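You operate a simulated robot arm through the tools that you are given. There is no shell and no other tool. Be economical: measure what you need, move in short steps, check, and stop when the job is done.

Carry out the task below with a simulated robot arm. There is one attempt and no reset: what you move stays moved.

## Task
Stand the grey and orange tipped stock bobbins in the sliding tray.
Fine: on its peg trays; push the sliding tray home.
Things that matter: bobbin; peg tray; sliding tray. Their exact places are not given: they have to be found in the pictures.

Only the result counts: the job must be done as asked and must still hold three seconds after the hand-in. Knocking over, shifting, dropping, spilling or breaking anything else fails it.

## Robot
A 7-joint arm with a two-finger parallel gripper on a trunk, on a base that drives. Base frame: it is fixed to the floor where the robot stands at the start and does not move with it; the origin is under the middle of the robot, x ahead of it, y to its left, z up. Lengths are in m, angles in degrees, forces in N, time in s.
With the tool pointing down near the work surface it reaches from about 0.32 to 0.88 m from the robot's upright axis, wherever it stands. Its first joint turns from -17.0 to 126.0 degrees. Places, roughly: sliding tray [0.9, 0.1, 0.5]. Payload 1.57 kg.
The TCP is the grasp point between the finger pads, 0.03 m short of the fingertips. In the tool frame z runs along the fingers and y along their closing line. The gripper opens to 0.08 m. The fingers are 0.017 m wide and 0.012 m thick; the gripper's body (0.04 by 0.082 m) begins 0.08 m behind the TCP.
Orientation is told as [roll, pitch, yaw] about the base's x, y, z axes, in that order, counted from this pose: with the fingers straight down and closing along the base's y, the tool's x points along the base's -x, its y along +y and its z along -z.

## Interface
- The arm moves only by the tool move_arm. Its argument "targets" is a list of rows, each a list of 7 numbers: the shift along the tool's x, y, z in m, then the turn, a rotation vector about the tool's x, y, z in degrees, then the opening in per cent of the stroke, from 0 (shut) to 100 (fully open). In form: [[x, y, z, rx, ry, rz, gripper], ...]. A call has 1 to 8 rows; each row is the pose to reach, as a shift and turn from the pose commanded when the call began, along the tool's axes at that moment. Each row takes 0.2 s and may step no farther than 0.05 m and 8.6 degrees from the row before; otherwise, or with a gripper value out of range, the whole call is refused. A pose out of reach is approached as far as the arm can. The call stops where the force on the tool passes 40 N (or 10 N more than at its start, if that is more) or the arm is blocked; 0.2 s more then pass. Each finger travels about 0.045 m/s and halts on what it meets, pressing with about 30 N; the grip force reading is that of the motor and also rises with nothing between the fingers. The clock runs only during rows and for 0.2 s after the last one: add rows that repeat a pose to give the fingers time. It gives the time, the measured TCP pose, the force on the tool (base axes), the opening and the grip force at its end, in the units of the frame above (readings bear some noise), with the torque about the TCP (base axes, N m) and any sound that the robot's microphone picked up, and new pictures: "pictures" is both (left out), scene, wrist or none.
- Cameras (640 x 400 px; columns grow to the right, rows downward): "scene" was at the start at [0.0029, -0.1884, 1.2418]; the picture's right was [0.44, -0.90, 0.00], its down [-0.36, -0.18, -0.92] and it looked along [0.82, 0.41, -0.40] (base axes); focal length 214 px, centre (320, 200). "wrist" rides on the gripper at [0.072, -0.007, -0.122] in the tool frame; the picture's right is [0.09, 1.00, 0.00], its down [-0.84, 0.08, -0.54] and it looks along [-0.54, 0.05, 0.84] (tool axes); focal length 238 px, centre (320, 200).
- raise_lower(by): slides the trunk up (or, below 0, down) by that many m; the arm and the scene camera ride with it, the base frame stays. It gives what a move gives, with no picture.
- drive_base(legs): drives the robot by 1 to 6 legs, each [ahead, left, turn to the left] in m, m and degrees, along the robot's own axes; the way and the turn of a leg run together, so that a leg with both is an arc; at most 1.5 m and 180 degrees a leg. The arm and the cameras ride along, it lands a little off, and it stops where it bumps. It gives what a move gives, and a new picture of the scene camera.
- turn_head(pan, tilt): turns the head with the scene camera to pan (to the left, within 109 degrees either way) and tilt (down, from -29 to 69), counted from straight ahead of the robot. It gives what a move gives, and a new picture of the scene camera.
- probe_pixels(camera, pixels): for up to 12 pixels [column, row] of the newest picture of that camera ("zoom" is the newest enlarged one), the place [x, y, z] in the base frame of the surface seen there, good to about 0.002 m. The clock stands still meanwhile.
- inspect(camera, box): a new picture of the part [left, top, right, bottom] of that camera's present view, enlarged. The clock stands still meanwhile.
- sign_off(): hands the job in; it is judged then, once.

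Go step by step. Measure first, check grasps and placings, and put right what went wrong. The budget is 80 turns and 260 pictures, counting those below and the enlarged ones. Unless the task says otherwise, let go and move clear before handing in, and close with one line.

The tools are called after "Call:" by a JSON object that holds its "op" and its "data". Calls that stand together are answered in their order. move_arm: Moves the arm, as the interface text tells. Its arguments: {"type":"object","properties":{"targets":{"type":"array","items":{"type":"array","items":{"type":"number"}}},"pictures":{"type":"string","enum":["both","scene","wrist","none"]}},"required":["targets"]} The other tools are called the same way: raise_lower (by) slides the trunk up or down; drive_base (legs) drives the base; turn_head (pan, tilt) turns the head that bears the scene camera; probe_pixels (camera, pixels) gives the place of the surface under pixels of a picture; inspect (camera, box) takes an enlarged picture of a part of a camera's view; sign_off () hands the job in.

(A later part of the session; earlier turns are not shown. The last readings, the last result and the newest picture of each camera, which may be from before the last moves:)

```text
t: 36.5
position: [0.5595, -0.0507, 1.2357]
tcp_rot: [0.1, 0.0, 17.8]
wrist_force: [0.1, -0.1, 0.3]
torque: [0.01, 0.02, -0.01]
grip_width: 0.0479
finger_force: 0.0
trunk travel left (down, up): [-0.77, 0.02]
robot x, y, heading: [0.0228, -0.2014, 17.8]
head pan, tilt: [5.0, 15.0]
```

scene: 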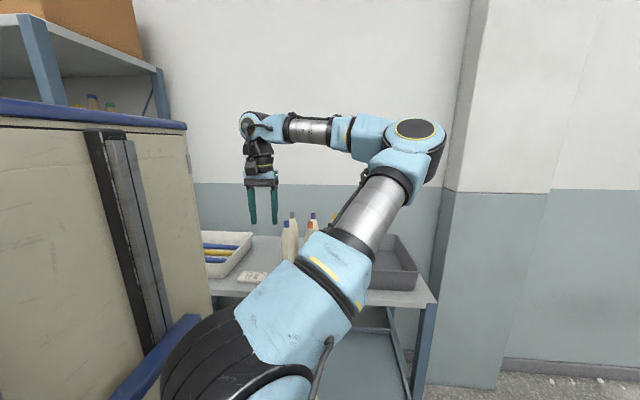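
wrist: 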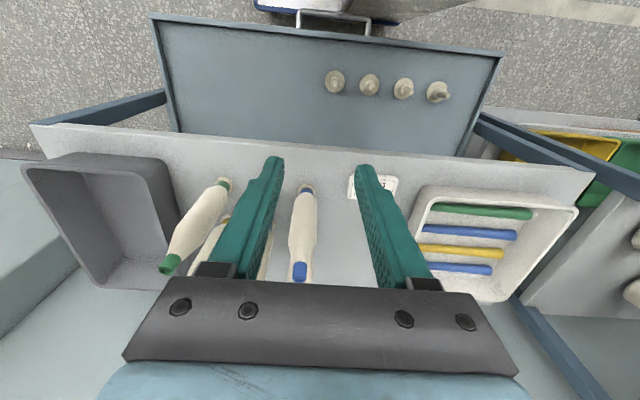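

Tool upright at z 1.236. Move over in front of the orange bobbin column (t −0.32) to view the tips.

Call:
{"op": "move_arm", "data": {"targets": [[-0.033, -0.033, 0, 0, 0, 0, 60], [-0.066, -0.066, 0, 0, 0, 0, 60], [-0.1, -0.1, 0, 0, 0, 0, 60], [-0.1, -0.1, 0, 0, 0, 0, 60]]}}

```text
t: 37.5
position: [0.6874, -0.1148, 1.2364]
tcp_rot: [0.1, -0.1, 17.7]
wrist_force: [0.8, -0.4, -0.2]
torque: [0.04, -0.02, -0.02]
grip_width: 0.0479
finger_force: 0.1
trunk travel left (down, up): [-0.77, 0.02]
robot x, y, heading: [0.0216, -0.2045, 17.8]
head pan, tilt: [5.0, 15.0]
```

scene: 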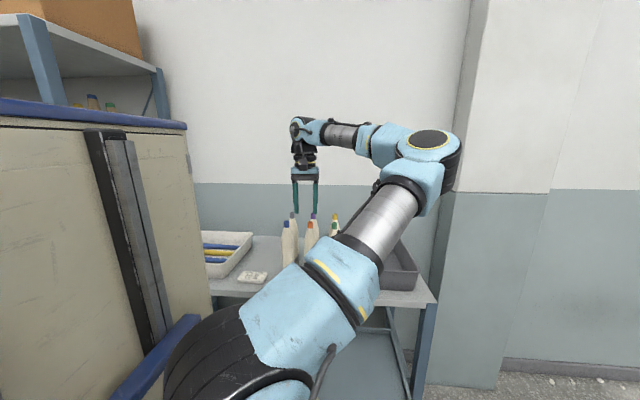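
wrist: 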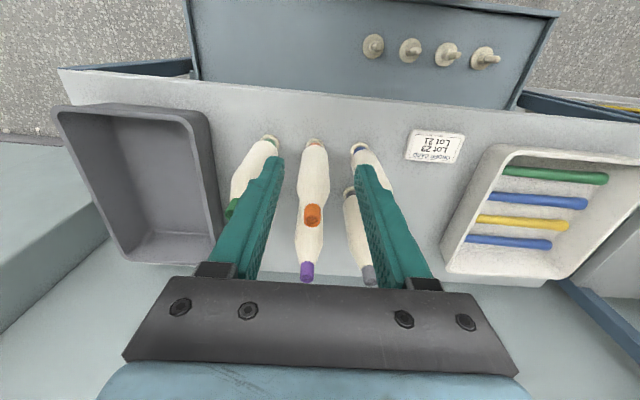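

Orange tip visible at (312,213). Zoom and probe its tip and base.

Call:
{"op": "inspect", "data": {"camera": "wrist", "box": [270, 130, 390, 290]}}

Call:
{"op": "probe_pixels", "data": {"camera": "wrist", "pixels": [[312, 209], [305, 212], [320, 212], [312, 217], [311, 224], [300, 195], [325, 195], [312, 143], [307, 266], [307, 274], [370, 270], [350, 192]]}}

```text
2.50 times, centred on (330, 210) of wrist
```

zoom: 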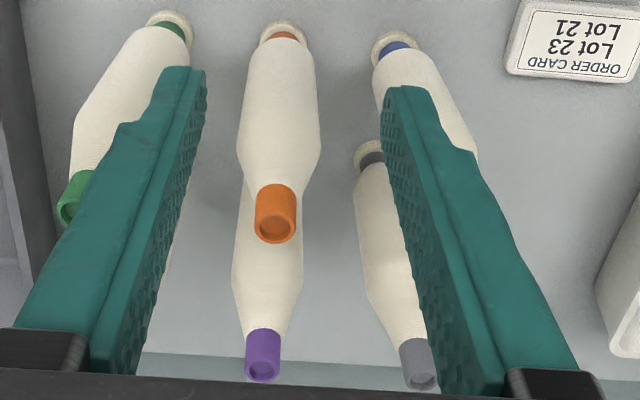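

```text
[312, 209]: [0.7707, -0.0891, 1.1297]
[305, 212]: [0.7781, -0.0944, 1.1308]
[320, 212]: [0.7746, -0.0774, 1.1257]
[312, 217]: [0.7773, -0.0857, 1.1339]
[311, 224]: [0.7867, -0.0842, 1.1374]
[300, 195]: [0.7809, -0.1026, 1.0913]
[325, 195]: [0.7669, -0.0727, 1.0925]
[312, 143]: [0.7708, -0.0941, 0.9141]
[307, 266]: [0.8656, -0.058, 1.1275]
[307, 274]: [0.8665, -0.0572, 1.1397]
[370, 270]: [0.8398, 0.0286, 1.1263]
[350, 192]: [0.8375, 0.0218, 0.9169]
```

Orange axis ≈ (0.7785,-0.0865). Move above it with the gripper opened 85%.

Call:
{"op": "move_arm", "data": {"targets": [[-0.04, 0, 0, 0, 0, 0, 85], [-0.08, 0, 0, 0, 0, 0, 85], [-0.0954, -0.0007, 0, 0, 0, 0, 85], [-0.0954, -0.0007, 0.04, 0, 0, 0, 85], [-0.0954, -0.0007, 0.055, 0, 0, 0, 85]]}}

```text
t: 38.7
position: [0.7771, -0.0882, 1.1808]
tcp_rot: [0.1, -0.1, 17.6]
wrist_force: [-0.9, 0.2, 0.2]
torque: [-0.03, 0.0, -0.01]
grip_width: 0.0681
finger_force: 0.1
trunk travel left (down, up): [-0.77, 0.02]
robot x, y, heading: [0.0237, -0.1999, 17.7]
head pan, tilt: [5.0, 15.0]
```

scene: 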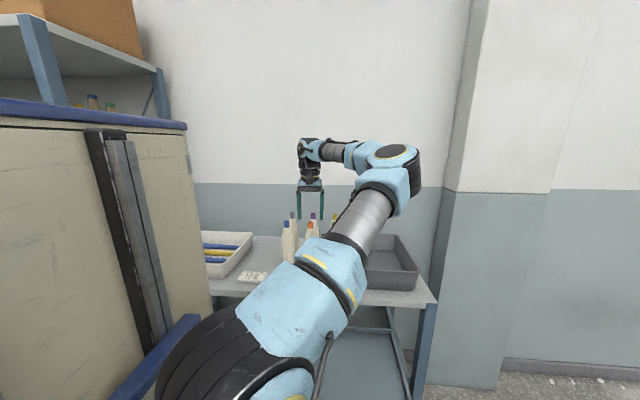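
wrist: 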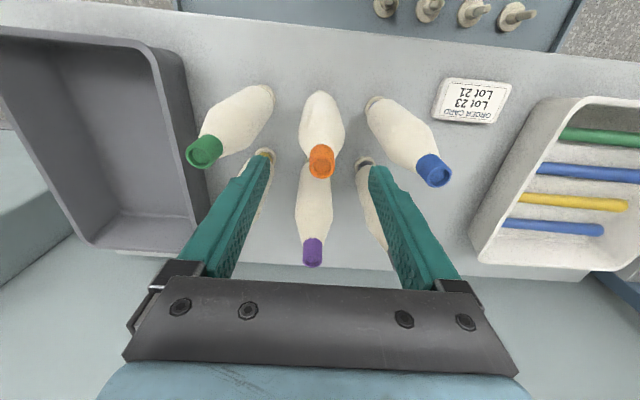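

Centered over orange, clear of neighbours. Descend to z≈1.067.

Call:
{"op": "move_arm", "data": {"targets": [[0, 0, 0.03, 0, 0, 0, 85], [0, 0, 0.06, 0, 0, 0, 85], [0, 0, 0.09, 0, 0, 0, 85], [0, 0, 0.113, 0, 0, 0, 85], [0, 0, 0.113, 0, 0, 0, 85]]}}

```text
t: 39.9
position: [0.7775, -0.0879, 1.0659]
tcp_rot: [0.0, 0.0, 17.7]
wrist_force: [0.3, -0.3, -0.3]
torque: [0.0, -0.02, 0.0]
grip_width: 0.0682
finger_force: 0.0
trunk travel left (down, up): [-0.77, 0.02]
robot x, y, heading: [0.0265, -0.2018, 17.7]
head pan, tilt: [5.0, 15.0]
```

scene: 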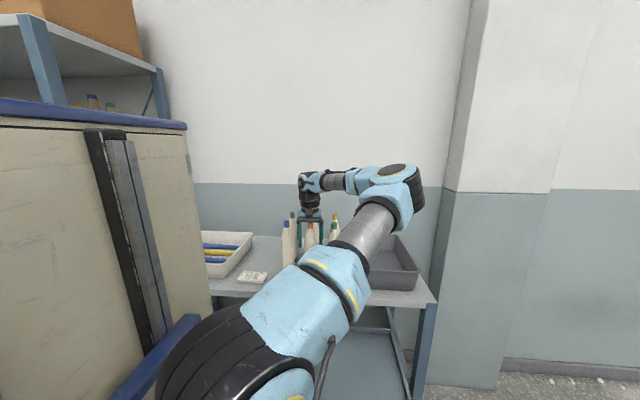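
wrist: 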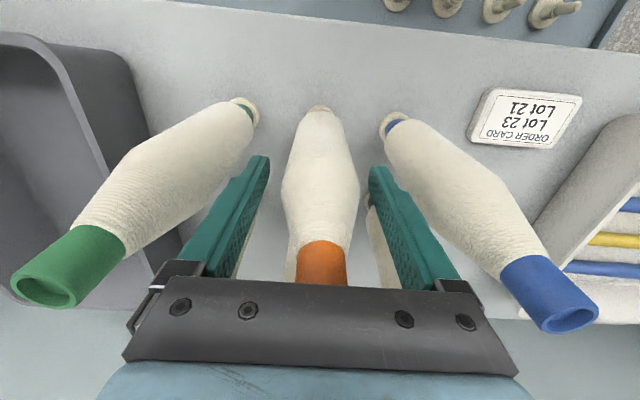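

Fingers straddle the orange bobbin evenly. Close.

Call:
{"op": "move_arm", "data": {"targets": [[0, 0, 0, 0, 0, 0, 40], [0, 0, 0, 0, 0, 0, 0], [0, 0, 0, 0, 0, 0, 0], [0, 0, 0, 0, 0, 0, 0], [0, 0, 0, 0, 0, 0, 0]], "pictures": "wrist"}}

```text
t: 41.1
position: [0.7779, -0.0877, 1.0675]
tcp_rot: [0.1, 0.0, 17.7]
wrist_force: [-0.2, -0.2, -0.2]
torque: [0.01, 0.0, 0.03]
grip_width: 0.0471
finger_force: 29.8
trunk travel left (down, up): [-0.77, 0.02]
robot x, y, heading: [0.025, -0.2033, 17.8]
head pan, tilt: [5.0, 15.0]
```

wrist: 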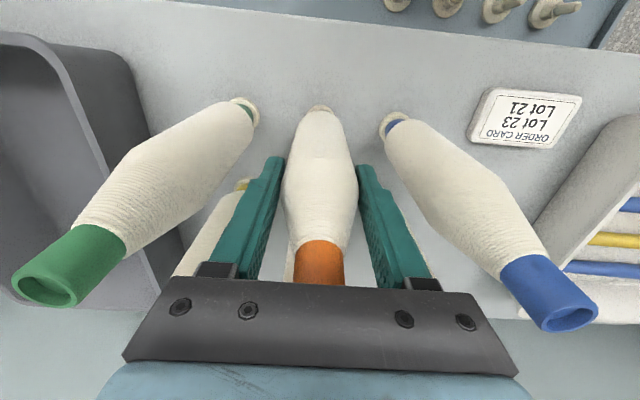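

Firm grip (0.047). Lift 0.1 m and check.

Call:
{"op": "move_arm", "data": {"targets": [[0, 0, -0.02, 0, 0, 0, 0], [0, 0, -0.05, 0, 0, 0, 0], [0, 0, -0.08, 0, 0, 0, 0], [0, 0, -0.1, 0, 0, 0, 0], [0.03, 0, -0.1, 0, 0, 0, 0], [0.06, 0, -0.1, 0, 0, 0, 0], [0.1, 0, -0.1, 0, 0, 0, 0]]}}

```text
t: 42.7
position: [0.6828, -0.1199, 1.1673]
tcp_rot: [0.0, 0.1, 17.7]
wrist_force: [-0.4, -0.4, -1.4]
torque: [-0.01, 0.02, -0.01]
grip_width: 0.0472
finger_force: 30.6
trunk travel left (down, up): [-0.77, 0.02]
robot x, y, heading: [0.0215, -0.2048, 17.7]
head pan, tilt: [5.0, 15.0]
```

scene: 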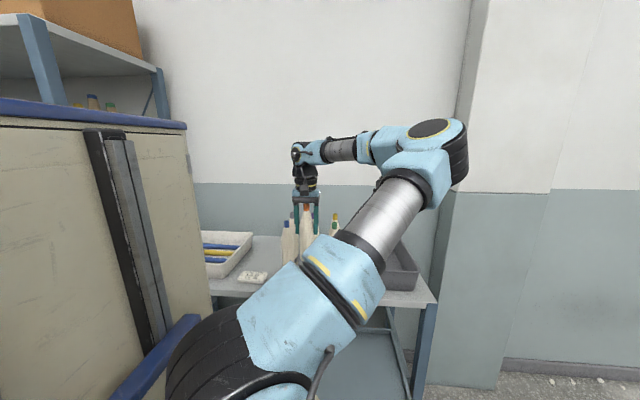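
wrist: 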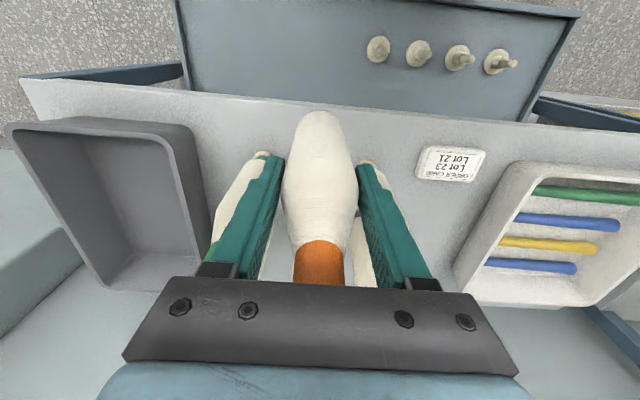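

Orange bobbin lifted. Move outward and left to above peg P2 (target xy 0.524, 0.1048).

Call:
{"op": "move_arm", "data": {"targets": [[0.04, 0.01, 0, 0, 0, 0, 0], [0.07, 0.045, 0, 0, 0, 0, 0], [0.083, 0.09, 0, 0, 0, 0, 0], [0.083, 0.135, 0, 0, 0, 0, 0], [0.083, 0.18, 0, 0, 0, 0, 0], [0.083, 0.225, 0, 0, 0, 0, 0], [0.083, 0.262, 0, 0, 0, 0, 0], [0.083, 0.262, 0, 0, 0, 0, 0]]}}

```text
t: 44.5
position: [0.5209, 0.1074, 1.1679]
tcp_rot: [0.1, 0.0, 17.6]
wrist_force: [-0.3, 0.1, -1.7]
torque: [-0.02, 0.05, -0.02]
grip_width: 0.0475
finger_force: 30.0
trunk travel left (down, up): [-0.77, 0.02]
robot x, y, heading: [0.0234, -0.2021, 17.5]
head pan, tilt: [5.0, 15.0]
```

scene: 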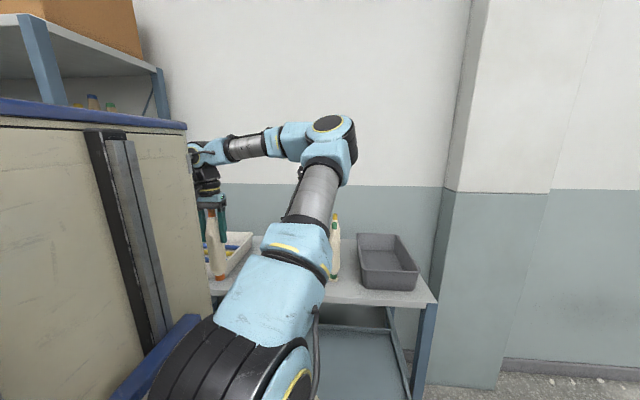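
wrist: 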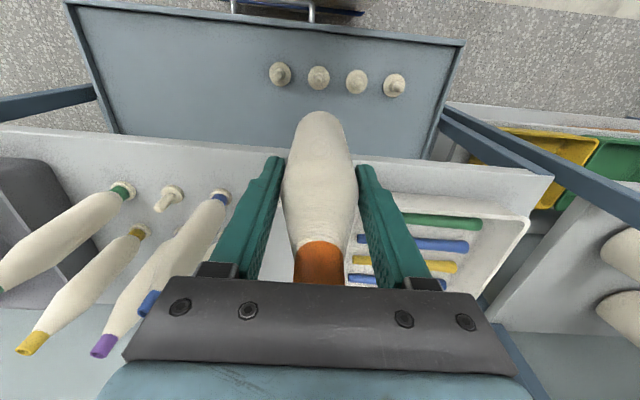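

The orange bobbin had stood on a shelf peg, now visible at (168,195); I'll probe that peg and P2 with the same method so any bias cancels.

Call:
{"op": "inspect", "data": {"camera": "wrist", "box": [140, 170, 200, 220]}}

Call:
{"op": "probe_pixels", "data": {"camera": "zoom", "pixels": [[270, 180], [330, 130], [430, 200], [350, 220], [200, 310], [170, 340], [230, 350], [380, 160]]}}

Call:
{"op": "inspect", "data": {"camera": "wrist", "box": [260, 50, 360, 110]}}

```text
8.00 times, centred on (170, 195) of wrist
```

zoom: 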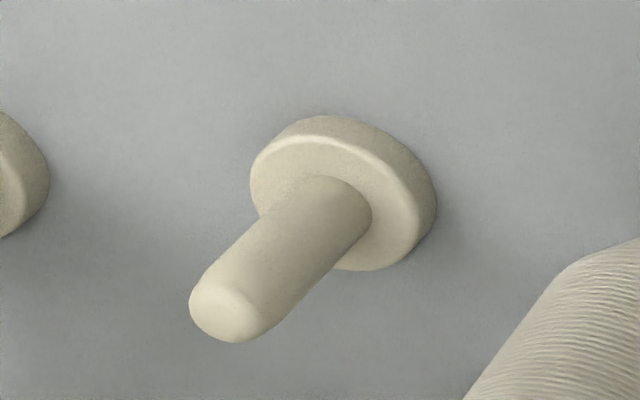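

```text
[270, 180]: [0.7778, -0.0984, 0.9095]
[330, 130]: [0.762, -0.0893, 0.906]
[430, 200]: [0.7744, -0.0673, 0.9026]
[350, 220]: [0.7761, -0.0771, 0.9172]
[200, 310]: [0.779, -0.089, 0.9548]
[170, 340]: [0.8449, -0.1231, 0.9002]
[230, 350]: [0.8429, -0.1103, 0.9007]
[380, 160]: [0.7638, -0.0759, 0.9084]
```

```text
6.40 times, centred on (310, 80) of wrist
```

zoom: 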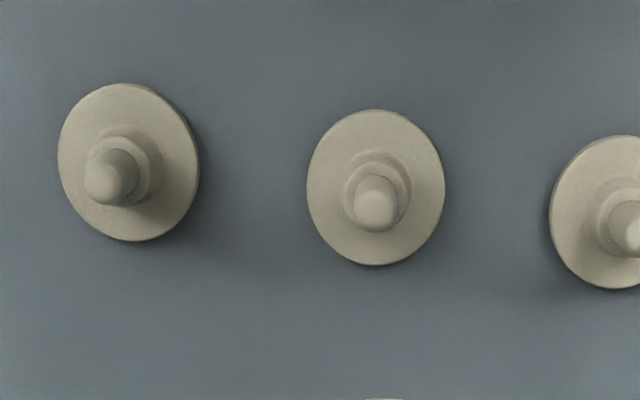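

Shelf pegs: disc top z≈0.909; bobbin bottom is 0.158 below TCP. Probe P2's rim and tip in this zoom.

Call:
{"op": "probe_pixels", "data": {"camera": "zoom", "pixels": [[375, 116], [375, 260], [312, 188], [440, 188], [376, 210], [360, 185], [376, 222], [360, 212], [392, 212], [408, 205], [350, 205], [376, 196]]}}

```text
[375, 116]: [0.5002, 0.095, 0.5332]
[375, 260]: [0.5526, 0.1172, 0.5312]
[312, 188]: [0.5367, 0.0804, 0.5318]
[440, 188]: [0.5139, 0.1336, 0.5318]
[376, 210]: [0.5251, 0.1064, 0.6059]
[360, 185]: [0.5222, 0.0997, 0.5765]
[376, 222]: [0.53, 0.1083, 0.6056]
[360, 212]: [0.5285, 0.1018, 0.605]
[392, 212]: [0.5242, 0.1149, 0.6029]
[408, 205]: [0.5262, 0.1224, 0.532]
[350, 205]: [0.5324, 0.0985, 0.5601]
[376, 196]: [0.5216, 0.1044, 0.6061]
```

P2 ≈ (0.525,0.106). Lower the trunk 0.36 m so the bobbin's bottom is just above the pin, then re-measure.

Call:
{"op": "raise_lower", "data": {"by": -0.36}}

Call:
{"op": "move_arm", "data": {"targets": [[0, 0, 0, 0, 0, 0, 0], [0, 0, 0, 0, 0, 0, 0]]}}

```text
t: 48.0
position: [0.5223, 0.1061, 0.8079]
tcp_rot: [0.2, 0.0, 17.6]
wrist_force: [0.0, 0.2, -1.2]
torque: [0.01, 0.01, -0.01]
grip_width: 0.0473
finger_force: 30.2
trunk travel left (down, up): [-0.41, 0.38]
robot x, y, heading: [0.0219, -0.2015, 17.9]
head pan, tilt: [5.0, 15.0]
```

```text
t: 48.6
position: [0.5223, 0.1066, 0.8078]
tcp_rot: [0.1, 0.0, 17.7]
wrist_force: [-0.5, 0.6, -1.9]
torque: [0.02, -0.03, 0.01]
grip_width: 0.0472
finger_force: 30.0
trunk travel left (down, up): [-0.41, 0.38]
robot x, y, heading: [0.0224, -0.201, 17.6]
head pan, tilt: [5.0, 15.0]
```

scene: 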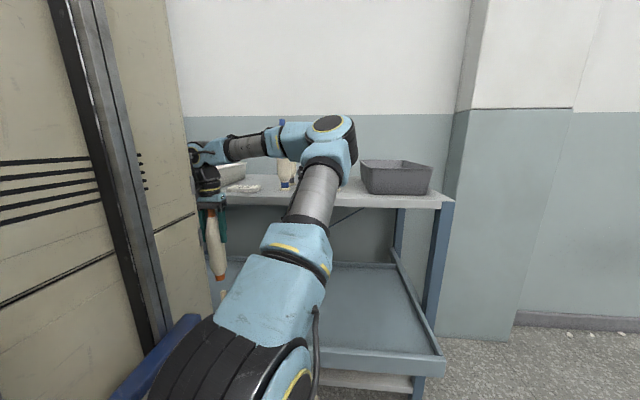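
wrist: 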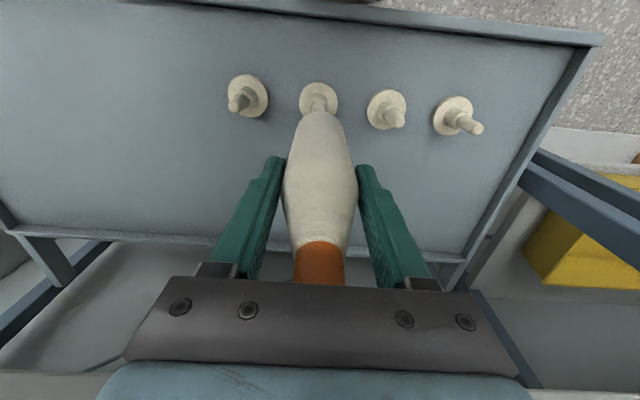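

Check the bobbin's uprightness and alignment with the peg by zooming.

Call:
{"op": "inspect", "data": {"camera": "scene", "box": [180, 130, 280, 310]}}

Call:
{"op": "inspect", "data": {"camera": "wrist", "box": [270, 70, 370, 140]}}

Call:
{"op": "probe_pixels", "data": {"camera": "zoom", "pixels": [[190, 200], [435, 200], [318, 90], [318, 180], [260, 270], [390, 270], [320, 280], [225, 340], [415, 340]]}}

```text
2.22 times, centred on (230, 220) of scene
```

zoom: 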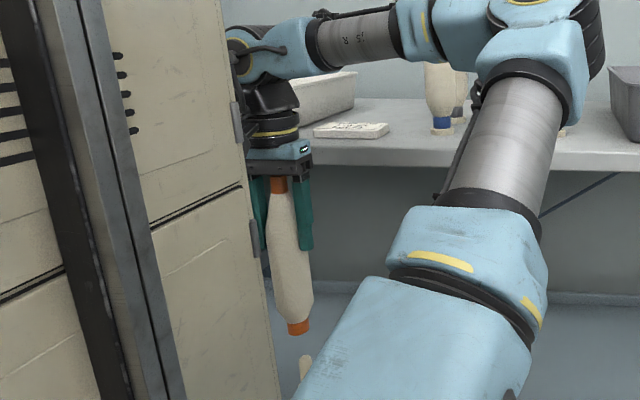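

```text
5.71 times, centred on (320, 105) of wrist
```

zoom: 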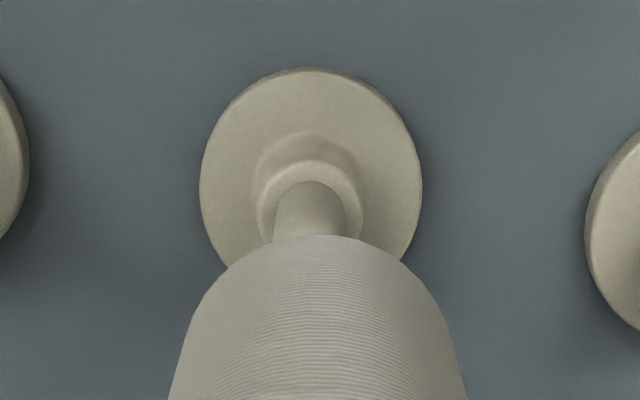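

```text
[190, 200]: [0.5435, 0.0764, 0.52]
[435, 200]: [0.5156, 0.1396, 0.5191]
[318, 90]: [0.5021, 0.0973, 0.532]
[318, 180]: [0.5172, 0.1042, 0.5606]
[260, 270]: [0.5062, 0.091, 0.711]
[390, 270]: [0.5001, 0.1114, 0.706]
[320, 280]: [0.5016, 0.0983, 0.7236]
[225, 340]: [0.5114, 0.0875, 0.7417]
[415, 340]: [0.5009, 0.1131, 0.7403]
```

Bobbin hangs upright; the peg sits ~2 mm to the −t side by image. Correct (−2 mm t, +1 mm inward) and descend to just above the pin tip.

Call:
{"op": "move_arm", "data": {"targets": [[-0.001, -0.002, 0.015, 0, 0, 0, 0], [-0.001, -0.002, 0.033, 0, 0, 0, 0], [-0.001, -0.002, 0.033, 0, 0, 0, 0]], "pictures": "none"}}

Call:
{"op": "inspect", "data": {"camera": "wrist", "box": [270, 50, 370, 120]}}

Call:
{"op": "inspect", "data": {"camera": "scene", "box": [190, 210, 270, 320]}}

```text
t: 49.4
position: [0.5227, 0.1061, 0.7753]
tcp_rot: [0.1, 0.0, 17.6]
wrist_force: [1.1, 0.2, -1.6]
torque: [-0.03, 0.04, 0.0]
grip_width: 0.0471
finger_force: 29.8
trunk travel left (down, up): [-0.41, 0.38]
robot x, y, heading: [0.0267, -0.2056, 17.4]
head pan, tilt: [5.0, 15.0]
```

```text
5.71 times, centred on (320, 85) of wrist
```

zoom: 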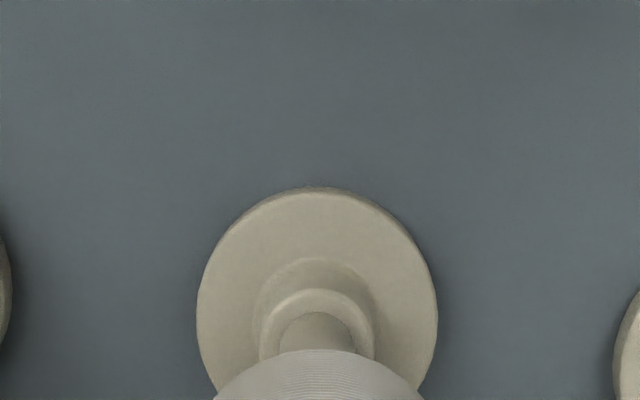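

```text
3.64 times, centred on (230, 265) of scene
```

zoom: 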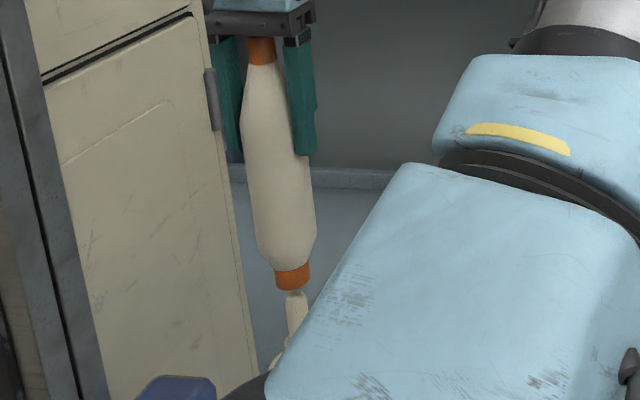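

Aligned in both views. Descend 25 mm, watching force.

Call:
{"op": "move_arm", "data": {"targets": [[0, 0, 0.007, 0, 0, 0, 0], [0, 0, 0.014, 0, 0, 0, 0], [0, 0, 0.02, 0, 0, 0, 0], [0, 0, 0.025, 0, 0, 0, 0]], "pictures": "none"}}

Call:
{"op": "inspect", "data": {"camera": "scene", "box": [190, 210, 270, 320]}}

```text
t: 50.4
position: [0.5231, 0.1034, 0.75]
tcp_rot: [0.1, -0.1, 17.7]
wrist_force: [0.5, -0.3, -1.4]
torque: [0.04, -0.01, 0.01]
grip_width: 0.0474
finger_force: 30.0
trunk travel left (down, up): [-0.41, 0.38]
robot x, y, heading: [0.0211, -0.2033, 17.7]
head pan, tilt: [5.0, 15.0]
```

```text
3.64 times, centred on (230, 265) of scene
```

zoom: 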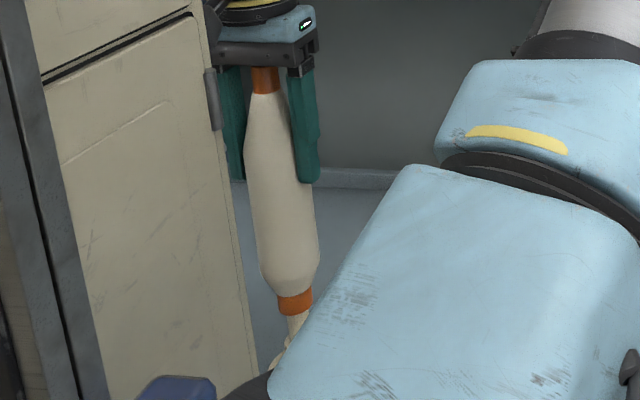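

No resistance at z 0.750 — the pin has entered. Continue until it seats.

Call:
{"op": "move_arm", "data": {"targets": [[0, 0, 0.007, 0, 0, 0, 0], [0, 0, 0.014, 0, 0, 0, 0], [0, 0, 0.021, 0, 0, 0, 0], [0, 0, 0.027, 0, 0, 0, 0], [0, 0, 0.032, 0, 0, 0, 0]], "pictures": "none"}}

Call:
{"op": "inspect", "data": {"camera": "scene", "box": [190, 210, 270, 320]}}

```text
t: 51.6
position: [0.5232, 0.104, 0.7203]
tcp_rot: [0.1, 0.0, 17.7]
wrist_force: [-0.5, -0.3, -1.8]
torque: [0.0, -0.01, 0.01]
grip_width: 0.0474
finger_force: 30.2
trunk travel left (down, up): [-0.41, 0.38]
robot x, y, heading: [0.0218, -0.2015, 17.7]
head pan, tilt: [5.0, 15.0]
```

```text
3.64 times, centred on (230, 265) of scene
```

zoom: 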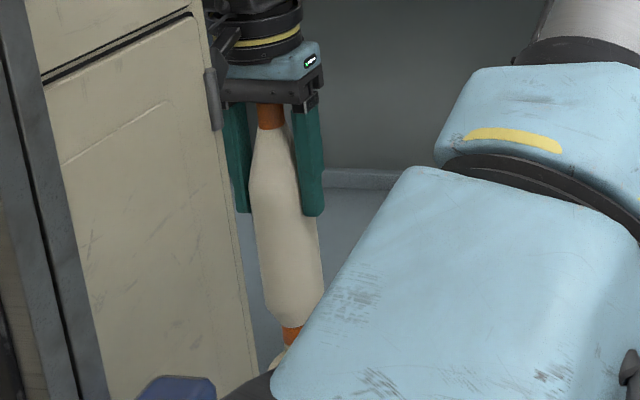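

Still free at 0.720; continue in small steps.

Call:
{"op": "move_arm", "data": {"targets": [[0, 0, 0.003, 0, 0, 0, 0], [0, 0, 0.006, 0, 0, 0, 0]], "pictures": "none"}}

Call:
{"op": "move_arm", "data": {"targets": [[0, 0, 0.003, 0, 0, 0, 0], [0, 0, 0.006, 0, 0, 0, 0]], "pictures": "wrist"}}

```text
t: 52.2
position: [0.5234, 0.1053, 0.7161]
tcp_rot: [0.2, -0.3, 17.7]
wrist_force: [-0.1, -4.0, 29.7]
torque: [-0.57, -0.03, -0.02]
grip_width: 0.0471
finger_force: 29.7
trunk travel left (down, up): [-0.41, 0.38]
robot x, y, heading: [0.0221, -0.2023, 17.8]
head pan, tilt: [5.0, 15.0]
```

```text
t: 52.8
position: [0.5232, 0.1049, 0.71]
tcp_rot: [0.3, -0.1, 17.6]
wrist_force: [-0.5, -3.7, 17.3]
torque: [-0.66, 0.05, 0.0]
grip_width: 0.0469
finger_force: 30.2
trunk travel left (down, up): [-0.41, 0.38]
robot x, y, heading: [0.0205, -0.2021, 17.7]
head pan, tilt: [5.0, 15.0]
stopped in row 2: the force on the tool passed its limit at 42 N (the readings are from after the stop); the commanded pose is now the measured one
```

wrist: 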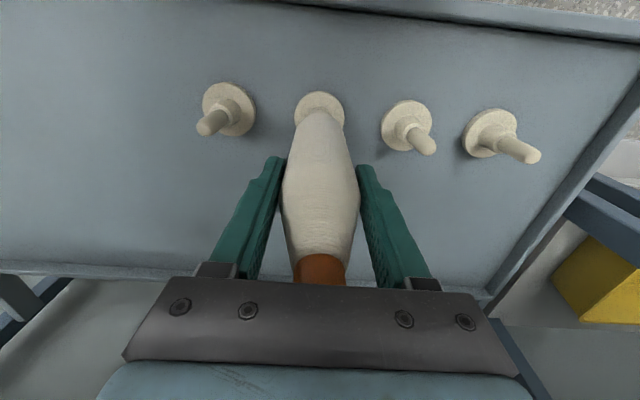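

Contact at z≈0.716 matches the bobbin's bottom on the peg collar (0.558): seated. Open and check.

Call:
{"op": "move_arm", "data": {"targets": [[0, 0, 0, 0, 0, 0, 70], [0, 0, 0, 0, 0, 0, 85], [0, 0, 0, 0, 0, 0, 85]], "pictures": "wrist"}}

Call:
{"op": "inspect", "data": {"camera": "scene", "box": [190, 210, 270, 320]}}

```text
t: 53.6
position: [0.5221, 0.1061, 0.7093]
tcp_rot: [0.2, -0.2, 17.7]
wrist_force: [0.4, -0.2, 20.8]
torque: [-0.03, 0.0, 0.03]
grip_width: 0.0682
finger_force: 0.1
trunk travel left (down, up): [-0.41, 0.38]
robot x, y, heading: [0.0215, -0.1987, 17.9]
head pan, tilt: [5.0, 15.0]
```

wrist: 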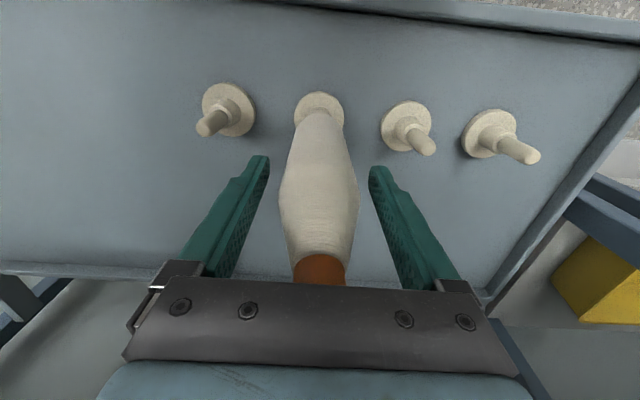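

```text
3.64 times, centred on (230, 265) of scene
```

zoom: 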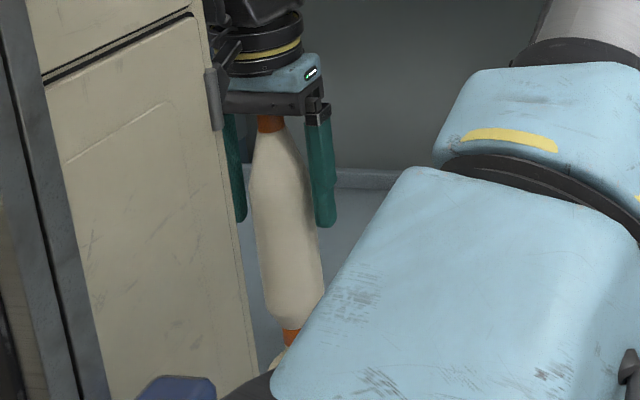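

Released; the palm rests on the tip (20 N), which just seats it. Rise slowly, then check.

Call:
{"op": "move_arm", "data": {"targets": [[0, 0, -0.01, 0, 0, 0, 85], [0, 0, -0.03, 0, 0, 0, 85], [0, 0, -0.06, 0, 0, 0, 85], [0, 0, -0.09, 0, 0, 0, 85], [0, 0, -0.12, 0, 0, 0, 85]], "pictures": "both"}}

```text
t: 54.8
position: [0.5237, 0.1034, 0.8305]
tcp_rot: [0.2, -0.1, 17.7]
wrist_force: [-0.4, 0.5, -0.4]
torque: [-0.03, 0.06, -0.02]
grip_width: 0.068
finger_force: 0.0
trunk travel left (down, up): [-0.41, 0.38]
robot x, y, heading: [0.0236, -0.2014, 18.0]
head pan, tilt: [5.0, 15.0]
```

scene: 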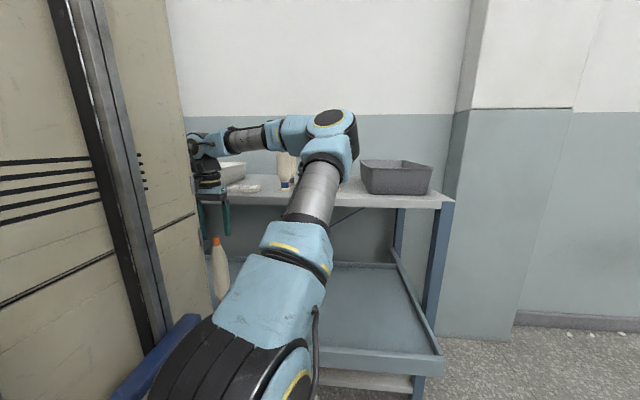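
wrist: 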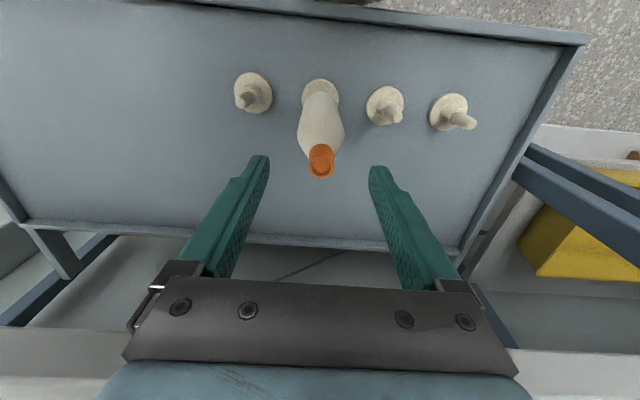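

Orange stands upright on P2. Raise the trunk 0.38 m and go toward the grey bobbin.

Call:
{"op": "raise_lower", "data": {"by": 0.38}}

Call:
{"op": "move_arm", "data": {"targets": [[0, -0.045, -0.005, 0, 0, 0, 85], [0, -0.09, -0.01, 0, 0, 0, 85], [-0.03, -0.125, -0.015, 0, 0, 0, 85], [-0.06, -0.155, -0.02, 0, 0, 0, 85], [-0.1, -0.166, -0.02, 0, 0, 0, 85], [-0.14, -0.166, -0.02, 0, 0, 0, 85], [-0.18, -0.166, -0.02, 0, 0, 0, 85], [-0.18, -0.166, -0.02, 0, 0, 0, 85]]}}

```text
t: 58.5
position: [0.5239, 0.1038, 1.2099]
tcp_rot: [0.3, -0.1, 17.6]
wrist_force: [0.2, -0.2, -0.3]
torque: [0.02, 0.0, 0.0]
grip_width: 0.0677
finger_force: 0.1
trunk travel left (down, up): [-0.79, 0.0]
robot x, y, heading: [0.0248, -0.2025, 17.6]
head pan, tilt: [5.0, 15.0]
```

```text
t: 60.3
position: [0.744, 0.0003, 1.2287]
tcp_rot: [0.1, -0.2, 17.8]
wrist_force: [-0.2, 0.6, 0.1]
torque: [-0.02, -0.04, -0.01]
grip_width: 0.0683
finger_force: 0.1
trunk travel left (down, up): [-0.79, 0.0]
robot x, y, heading: [0.0217, -0.2018, 17.8]
head pan, tilt: [5.0, 15.0]
```

scene: 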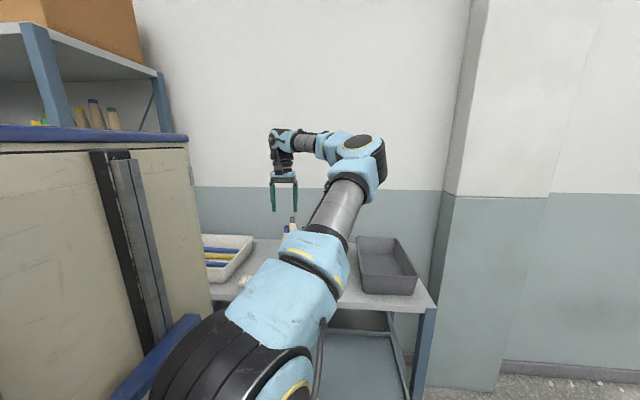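
wrist: 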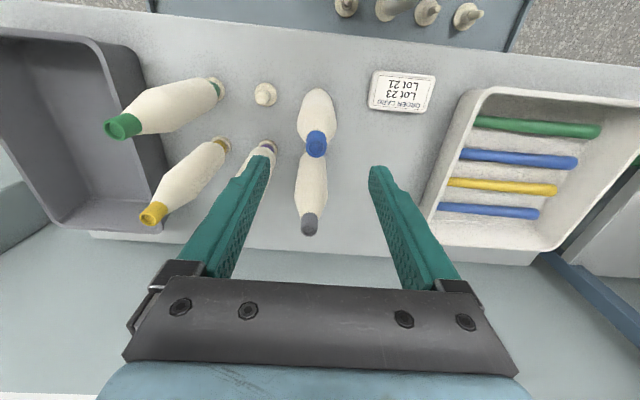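

Grey tip at (310,227) behind blue. Probe it.

Call:
{"op": "inspect", "data": {"camera": "wrist", "box": [280, 190, 340, 240]}}

Call:
{"op": "probe_pixels", "data": {"camera": "wrist", "pixels": [[310, 218], [303, 224], [317, 224], [309, 228], [309, 233], [309, 235], [297, 190], [326, 190]]}}

```text
8.00 times, centred on (310, 215) of wrist
```

zoom: 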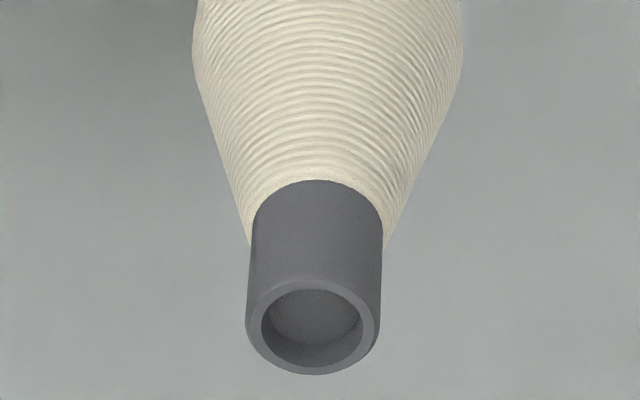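

```text
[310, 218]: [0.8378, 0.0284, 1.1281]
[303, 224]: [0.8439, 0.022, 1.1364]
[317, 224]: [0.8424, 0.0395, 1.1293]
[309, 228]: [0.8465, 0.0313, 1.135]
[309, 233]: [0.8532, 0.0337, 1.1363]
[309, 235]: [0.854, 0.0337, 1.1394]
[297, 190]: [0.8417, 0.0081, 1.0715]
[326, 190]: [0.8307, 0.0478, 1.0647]
```

Grey axis ≈ (0.846,0.0313). Move above it and part way down.

Call:
{"op": "move_arm", "data": {"targets": [[-0.04, -0.002, 0, 0, 0, 0, 85], [-0.08, -0.002, 0, 0, 0, 0, 85], [-0.1066, -0.002, 0, 0, 0, 0, 85], [-0.1066, -0.002, 0.025, 0, 0, 0, 85], [-0.1066, -0.002, 0.05, 0, 0, 0, 85], [-0.1066, -0.002, 0.05, 0, 0, 0, 85]]}}

```text
t: 61.7
position: [0.8477, 0.0313, 1.1788]
tcp_rot: [0.2, -0.1, 17.7]
wrist_force: [0.2, 0.2, -0.2]
torque: [-0.01, 0.0, -0.02]
grip_width: 0.0682
finger_force: 0.1
trunk travel left (down, up): [-0.79, 0.0]
robot x, y, heading: [0.0233, -0.201, 17.7]
head pan, tilt: [5.0, 15.0]
```

scene: 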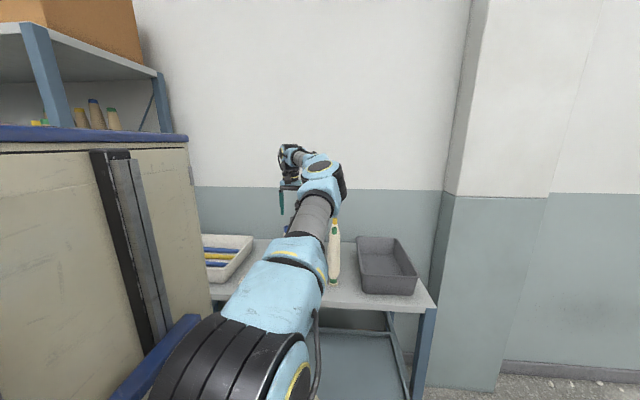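
wrist: 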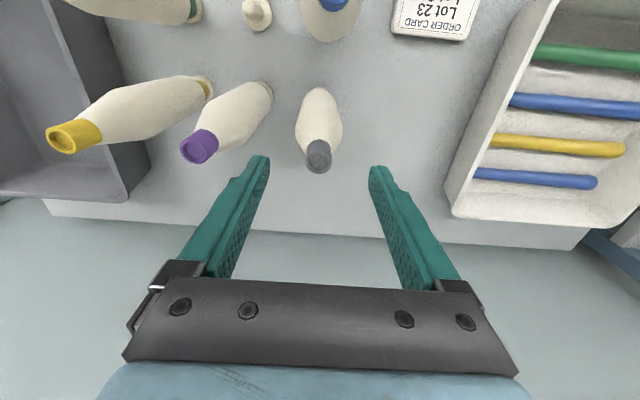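

Over grey. Before descending, check heights of my elbow and forearm over the other bobbins.

Call:
{"op": "probe_pixels", "data": {"camera": "scene", "pixels": [[310, 215], [318, 190], [320, 168], [340, 185], [300, 157], [295, 235], [325, 275], [290, 180], [333, 225]]}}

Call:
{"op": "inspect", "data": {"camera": "scene", "box": [250, 130, 370, 300]}}

```text
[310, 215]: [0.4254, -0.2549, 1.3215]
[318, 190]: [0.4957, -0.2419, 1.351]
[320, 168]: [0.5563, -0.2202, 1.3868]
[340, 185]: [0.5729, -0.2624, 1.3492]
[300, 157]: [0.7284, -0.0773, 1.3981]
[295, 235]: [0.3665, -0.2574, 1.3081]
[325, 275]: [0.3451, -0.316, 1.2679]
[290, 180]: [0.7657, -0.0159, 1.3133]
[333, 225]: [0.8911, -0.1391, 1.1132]
```

```text
2.35 times, centred on (310, 215) of scene
```

zoom: 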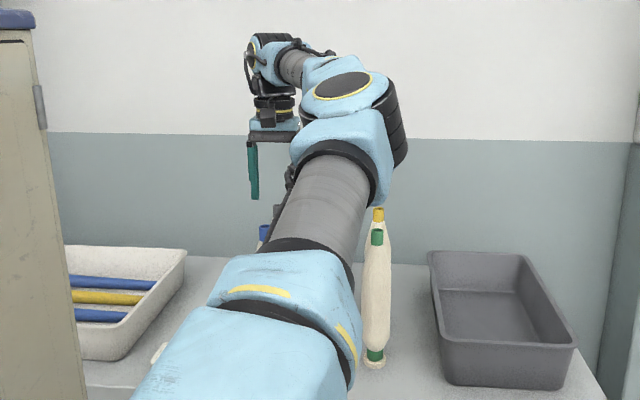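

Elbow is in front of the shelf and the forearm keeps ≥4 cm above other tips. Correct 1.5 mm outward and lower by trunk 0.112 m.

Call:
{"op": "move_arm", "data": {"targets": [[0.0015, -0.0005, 0, 0, 0, 0, 85]], "pictures": "none"}}

Call:
{"op": "raise_lower", "data": {"by": -0.07}}

Call:
{"op": "move_arm", "data": {"targets": [[0, 0, 0, 0, 0, 0, 85]]}}

```text
t: 62.1
position: [0.8468, 0.0314, 1.1807]
tcp_rot: [0.2, -0.1, 17.7]
wrist_force: [-0.7, 0.2, 0.3]
torque: [-0.01, -0.01, 0.0]
grip_width: 0.0676
finger_force: 0.1
trunk travel left (down, up): [-0.79, 0.0]
robot x, y, heading: [0.0217, -0.2021, 17.8]
head pan, tilt: [5.0, 15.0]
```

```text
t: 63.2
position: [0.8463, 0.0306, 1.1097]
tcp_rot: [0.1, -0.2, 17.6]
wrist_force: [0.3, 0.1, -0.7]
torque: [-0.01, 0.0, 0.0]
grip_width: 0.068
finger_force: 0.0
trunk travel left (down, up): [-0.72, 0.07]
robot x, y, heading: [0.0219, -0.1994, 17.5]
head pan, tilt: [5.0, 15.0]
```

```text
t: 63.6
position: [0.8463, 0.0298, 1.1096]
tcp_rot: [0.2, -0.1, 17.7]
wrist_force: [0.5, -0.6, 0.4]
torque: [0.0, 0.04, 0.0]
grip_width: 0.0677
finger_force: 0.1
trunk travel left (down, up): [-0.72, 0.07]
robot x, y, heading: [0.0239, -0.2, 17.8]
head pan, tilt: [5.0, 15.0]
```

scene: 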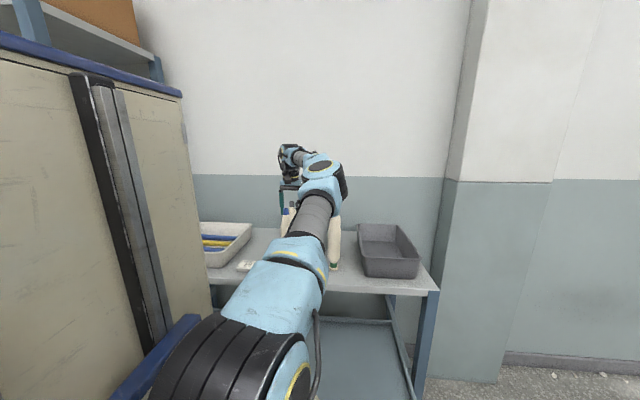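
wrist: 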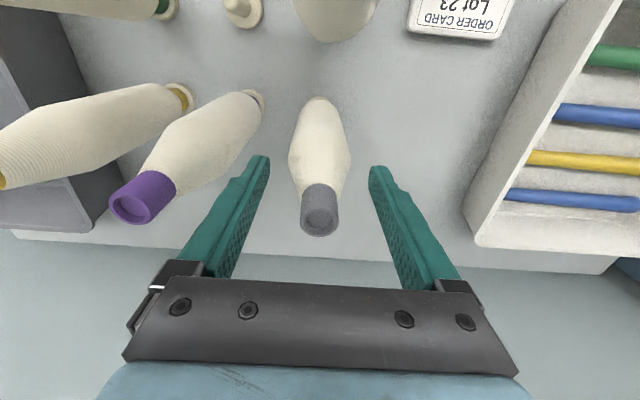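

Centred and clear. Lower another 0.043 m and close.

Call:
{"op": "raise_lower", "data": {"by": -0.043}}

Call:
{"op": "move_arm", "data": {"targets": [[0, 0, 0, 0, 0, 0, 40], [0, 0, 0, 0, 0, 0, 0], [0, 0, 0, 0, 0, 0, 0], [0, 0, 0, 0, 0, 0, 0], [0, 0, 0, 0, 0, 0, 0]]}}

```text
t: 64.5
position: [0.8459, 0.0297, 1.0677]
tcp_rot: [0.2, -0.1, 17.7]
wrist_force: [0.3, -0.2, 0.5]
torque: [0.01, 0.02, -0.01]
grip_width: 0.0681
finger_force: 0.1
trunk travel left (down, up): [-0.677, 0.113]
robot x, y, heading: [0.0244, -0.2052, 17.8]
head pan, tilt: [5.0, 15.0]
```

```text
t: 65.7
position: [0.8476, 0.0298, 1.068]
tcp_rot: [0.1, -0.1, 17.8]
wrist_force: [1.3, -0.6, 1.0]
torque: [-0.08, -0.01, 0.03]
grip_width: 0.0469
finger_force: 29.8
trunk travel left (down, up): [-0.677, 0.113]
robot x, y, heading: [0.0232, -0.2019, 17.9]
head pan, tilt: [5.0, 15.0]
```

scene: 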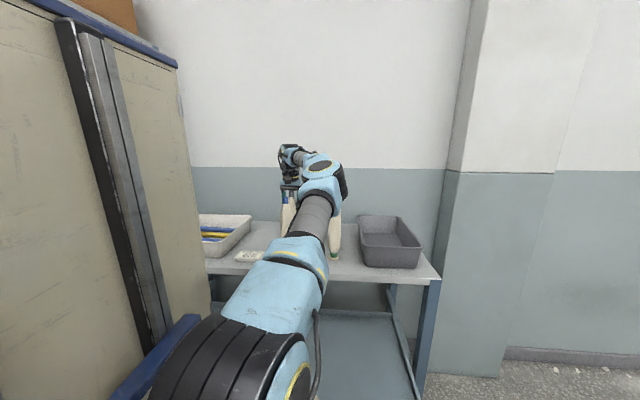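
wrist: 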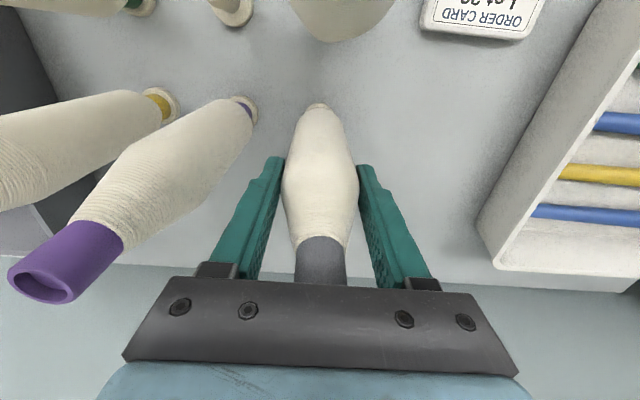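

Grip 0.047 on grey. Lift with the trunk 0.11 m.

Call:
{"op": "raise_lower", "data": {"by": 0.11}}

Call:
{"op": "move_arm", "data": {"targets": [[0, 0.03, -0.01, 0, 0, 0, 0], [0, 0.065, -0.02, 0, 0, 0, 0], [0, 0.1, -0.02, 0, 0, 0, 0], [0, 0.1, -0.02, 0, 0, 0, 0]]}}

```text
t: 67.1
position: [0.847, 0.0307, 1.1774]
tcp_rot: [0.1, -0.2, 17.6]
wrist_force: [0.2, 0.4, -0.7]
torque: [0.01, 0.02, 0.02]
grip_width: 0.0468
finger_force: 29.8
trunk travel left (down, up): [-0.787, 0.003]
robot x, y, heading: [0.0237, -0.201, 17.9]
head pan, tilt: [5.0, 15.0]
```

```text
t: 68.1
position: [0.8172, 0.1268, 1.1969]
tcp_rot: [0.1, -0.2, 17.6]
wrist_force: [-0.4, 1.0, -1.2]
torque: [0.0, -0.04, -0.03]
grip_width: 0.047
finger_force: 30.2
trunk travel left (down, up): [-0.787, 0.003]
robot x, y, heading: [0.0143, -0.2046, 17.7]
head pan, tilt: [5.0, 15.0]
```

scene: 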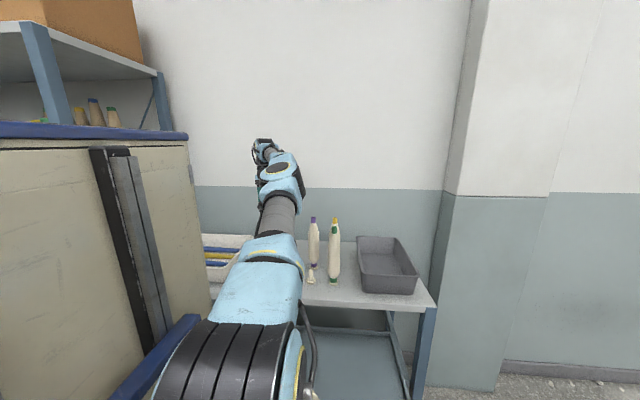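
wrist: 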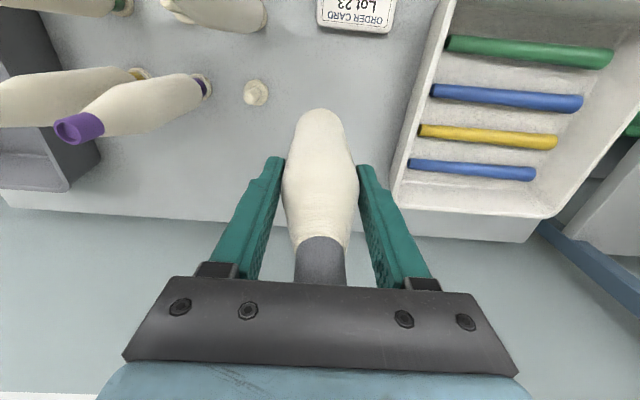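

Move outward past blue, then over peg P1.

Call:
{"op": "move_arm", "data": {"targets": [[0.045, 0, 0, 0, 0, 0, 0], [0.09, 0, 0, 0, 0, 0, 0], [0.135, 0, 0, 0, 0, 0, 0], [0.18, 0, 0, 0, 0, 0, 0], [0.225, 0, 0, 0, 0, 0, 0], [0.26, -0.02, 0, 0, 0, 0, 0], [0.286, -0.041, 0, 0, 0, 0, 0], [0.286, -0.041, 0, 0, 0, 0, 0]]}}

```text
t: 69.9
position: [0.5575, 0.0002, 1.1988]
tcp_rot: [0.2, -0.2, 17.7]
wrist_force: [0.1, 0.3, -1.4]
torque: [-0.02, 0.03, -0.02]
grip_width: 0.047
finger_force: 30.1
trunk travel left (down, up): [-0.787, 0.003]
robot x, y, heading: [0.0239, -0.2055, 17.6]
head pan, tilt: [5.0, 15.0]
```

scene: 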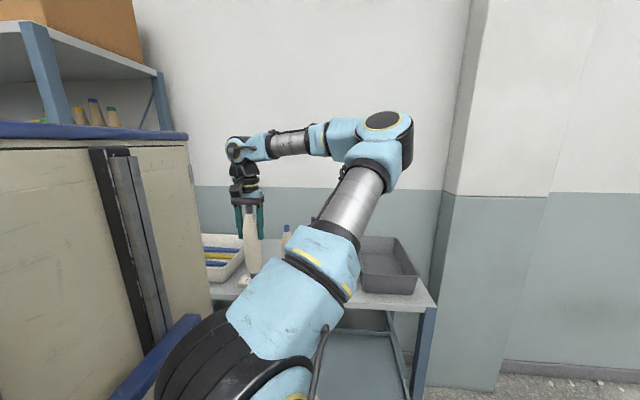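
wrist: 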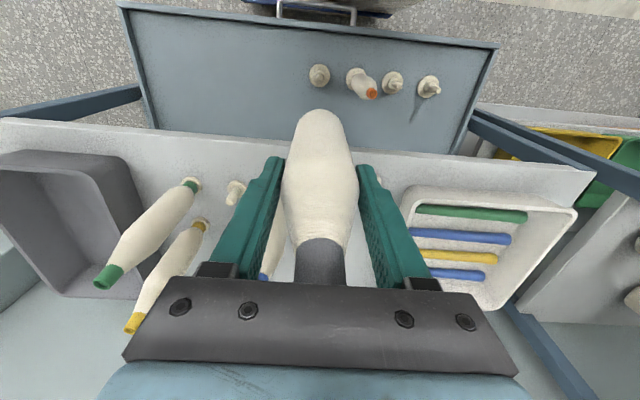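

P1 is right below (column 320). Lower trunk 0.39 m.

Call:
{"op": "raise_lower", "data": {"by": -0.39}}

Call:
{"op": "move_arm", "data": {"targets": [[0, 0, 0, 0, 0, 0, 0], [0, 0, 0, 0, 0, 0, 0]], "pictures": "scene"}}

Call:
{"op": "inspect", "data": {"camera": "wrist", "box": [270, 70, 370, 140]}}

Call:
{"op": "probe_pixels", "data": {"camera": "zoom", "pixels": [[318, 90], [318, 180], [210, 190], [415, 190], [260, 270], [390, 270], [320, 280], [225, 340], [415, 340], [320, 340]]}}

```text
t: 73.6
position: [0.5582, -0.0004, 0.8085]
tcp_rot: [0.3, 0.0, 17.7]
wrist_force: [-0.4, 0.3, -0.4]
torque: [0.02, 0.02, -0.01]
grip_width: 0.0469
finger_force: 29.6
trunk travel left (down, up): [-0.397, 0.393]
robot x, y, heading: [0.0194, -0.2003, 17.8]
head pan, tilt: [5.0, 15.0]
```

```text
t: 74.2
position: [0.5593, 0.0001, 0.8091]
tcp_rot: [0.2, -0.1, 17.7]
wrist_force: [0.2, -0.9, -1.0]
torque: [-0.03, -0.01, -0.02]
grip_width: 0.0472
finger_force: 30.4
trunk travel left (down, up): [-0.397, 0.393]
robot x, y, heading: [0.0252, -0.2026, 17.6]
head pan, tilt: [5.0, 15.0]
```

scene: 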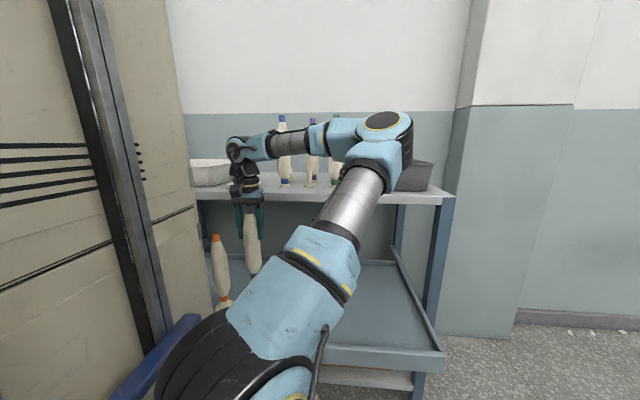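

```text
5.71 times, centred on (320, 105) of wrist
```

zoom: 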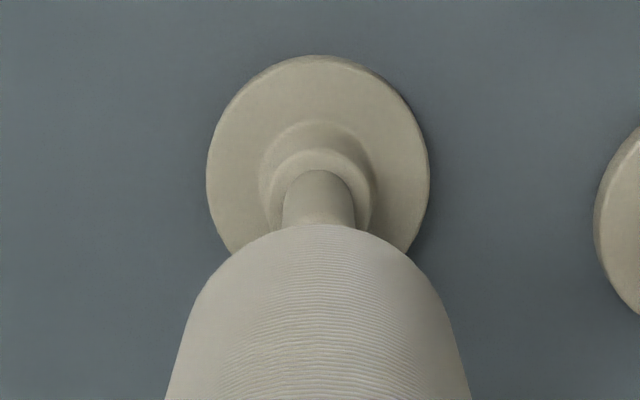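

```text
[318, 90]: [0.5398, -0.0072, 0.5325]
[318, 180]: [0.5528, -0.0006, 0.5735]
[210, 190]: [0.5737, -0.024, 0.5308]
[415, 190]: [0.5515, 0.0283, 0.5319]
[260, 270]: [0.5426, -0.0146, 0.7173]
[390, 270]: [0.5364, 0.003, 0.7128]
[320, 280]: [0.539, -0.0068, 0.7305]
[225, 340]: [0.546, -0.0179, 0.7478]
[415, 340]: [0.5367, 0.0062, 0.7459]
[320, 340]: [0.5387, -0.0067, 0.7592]
```

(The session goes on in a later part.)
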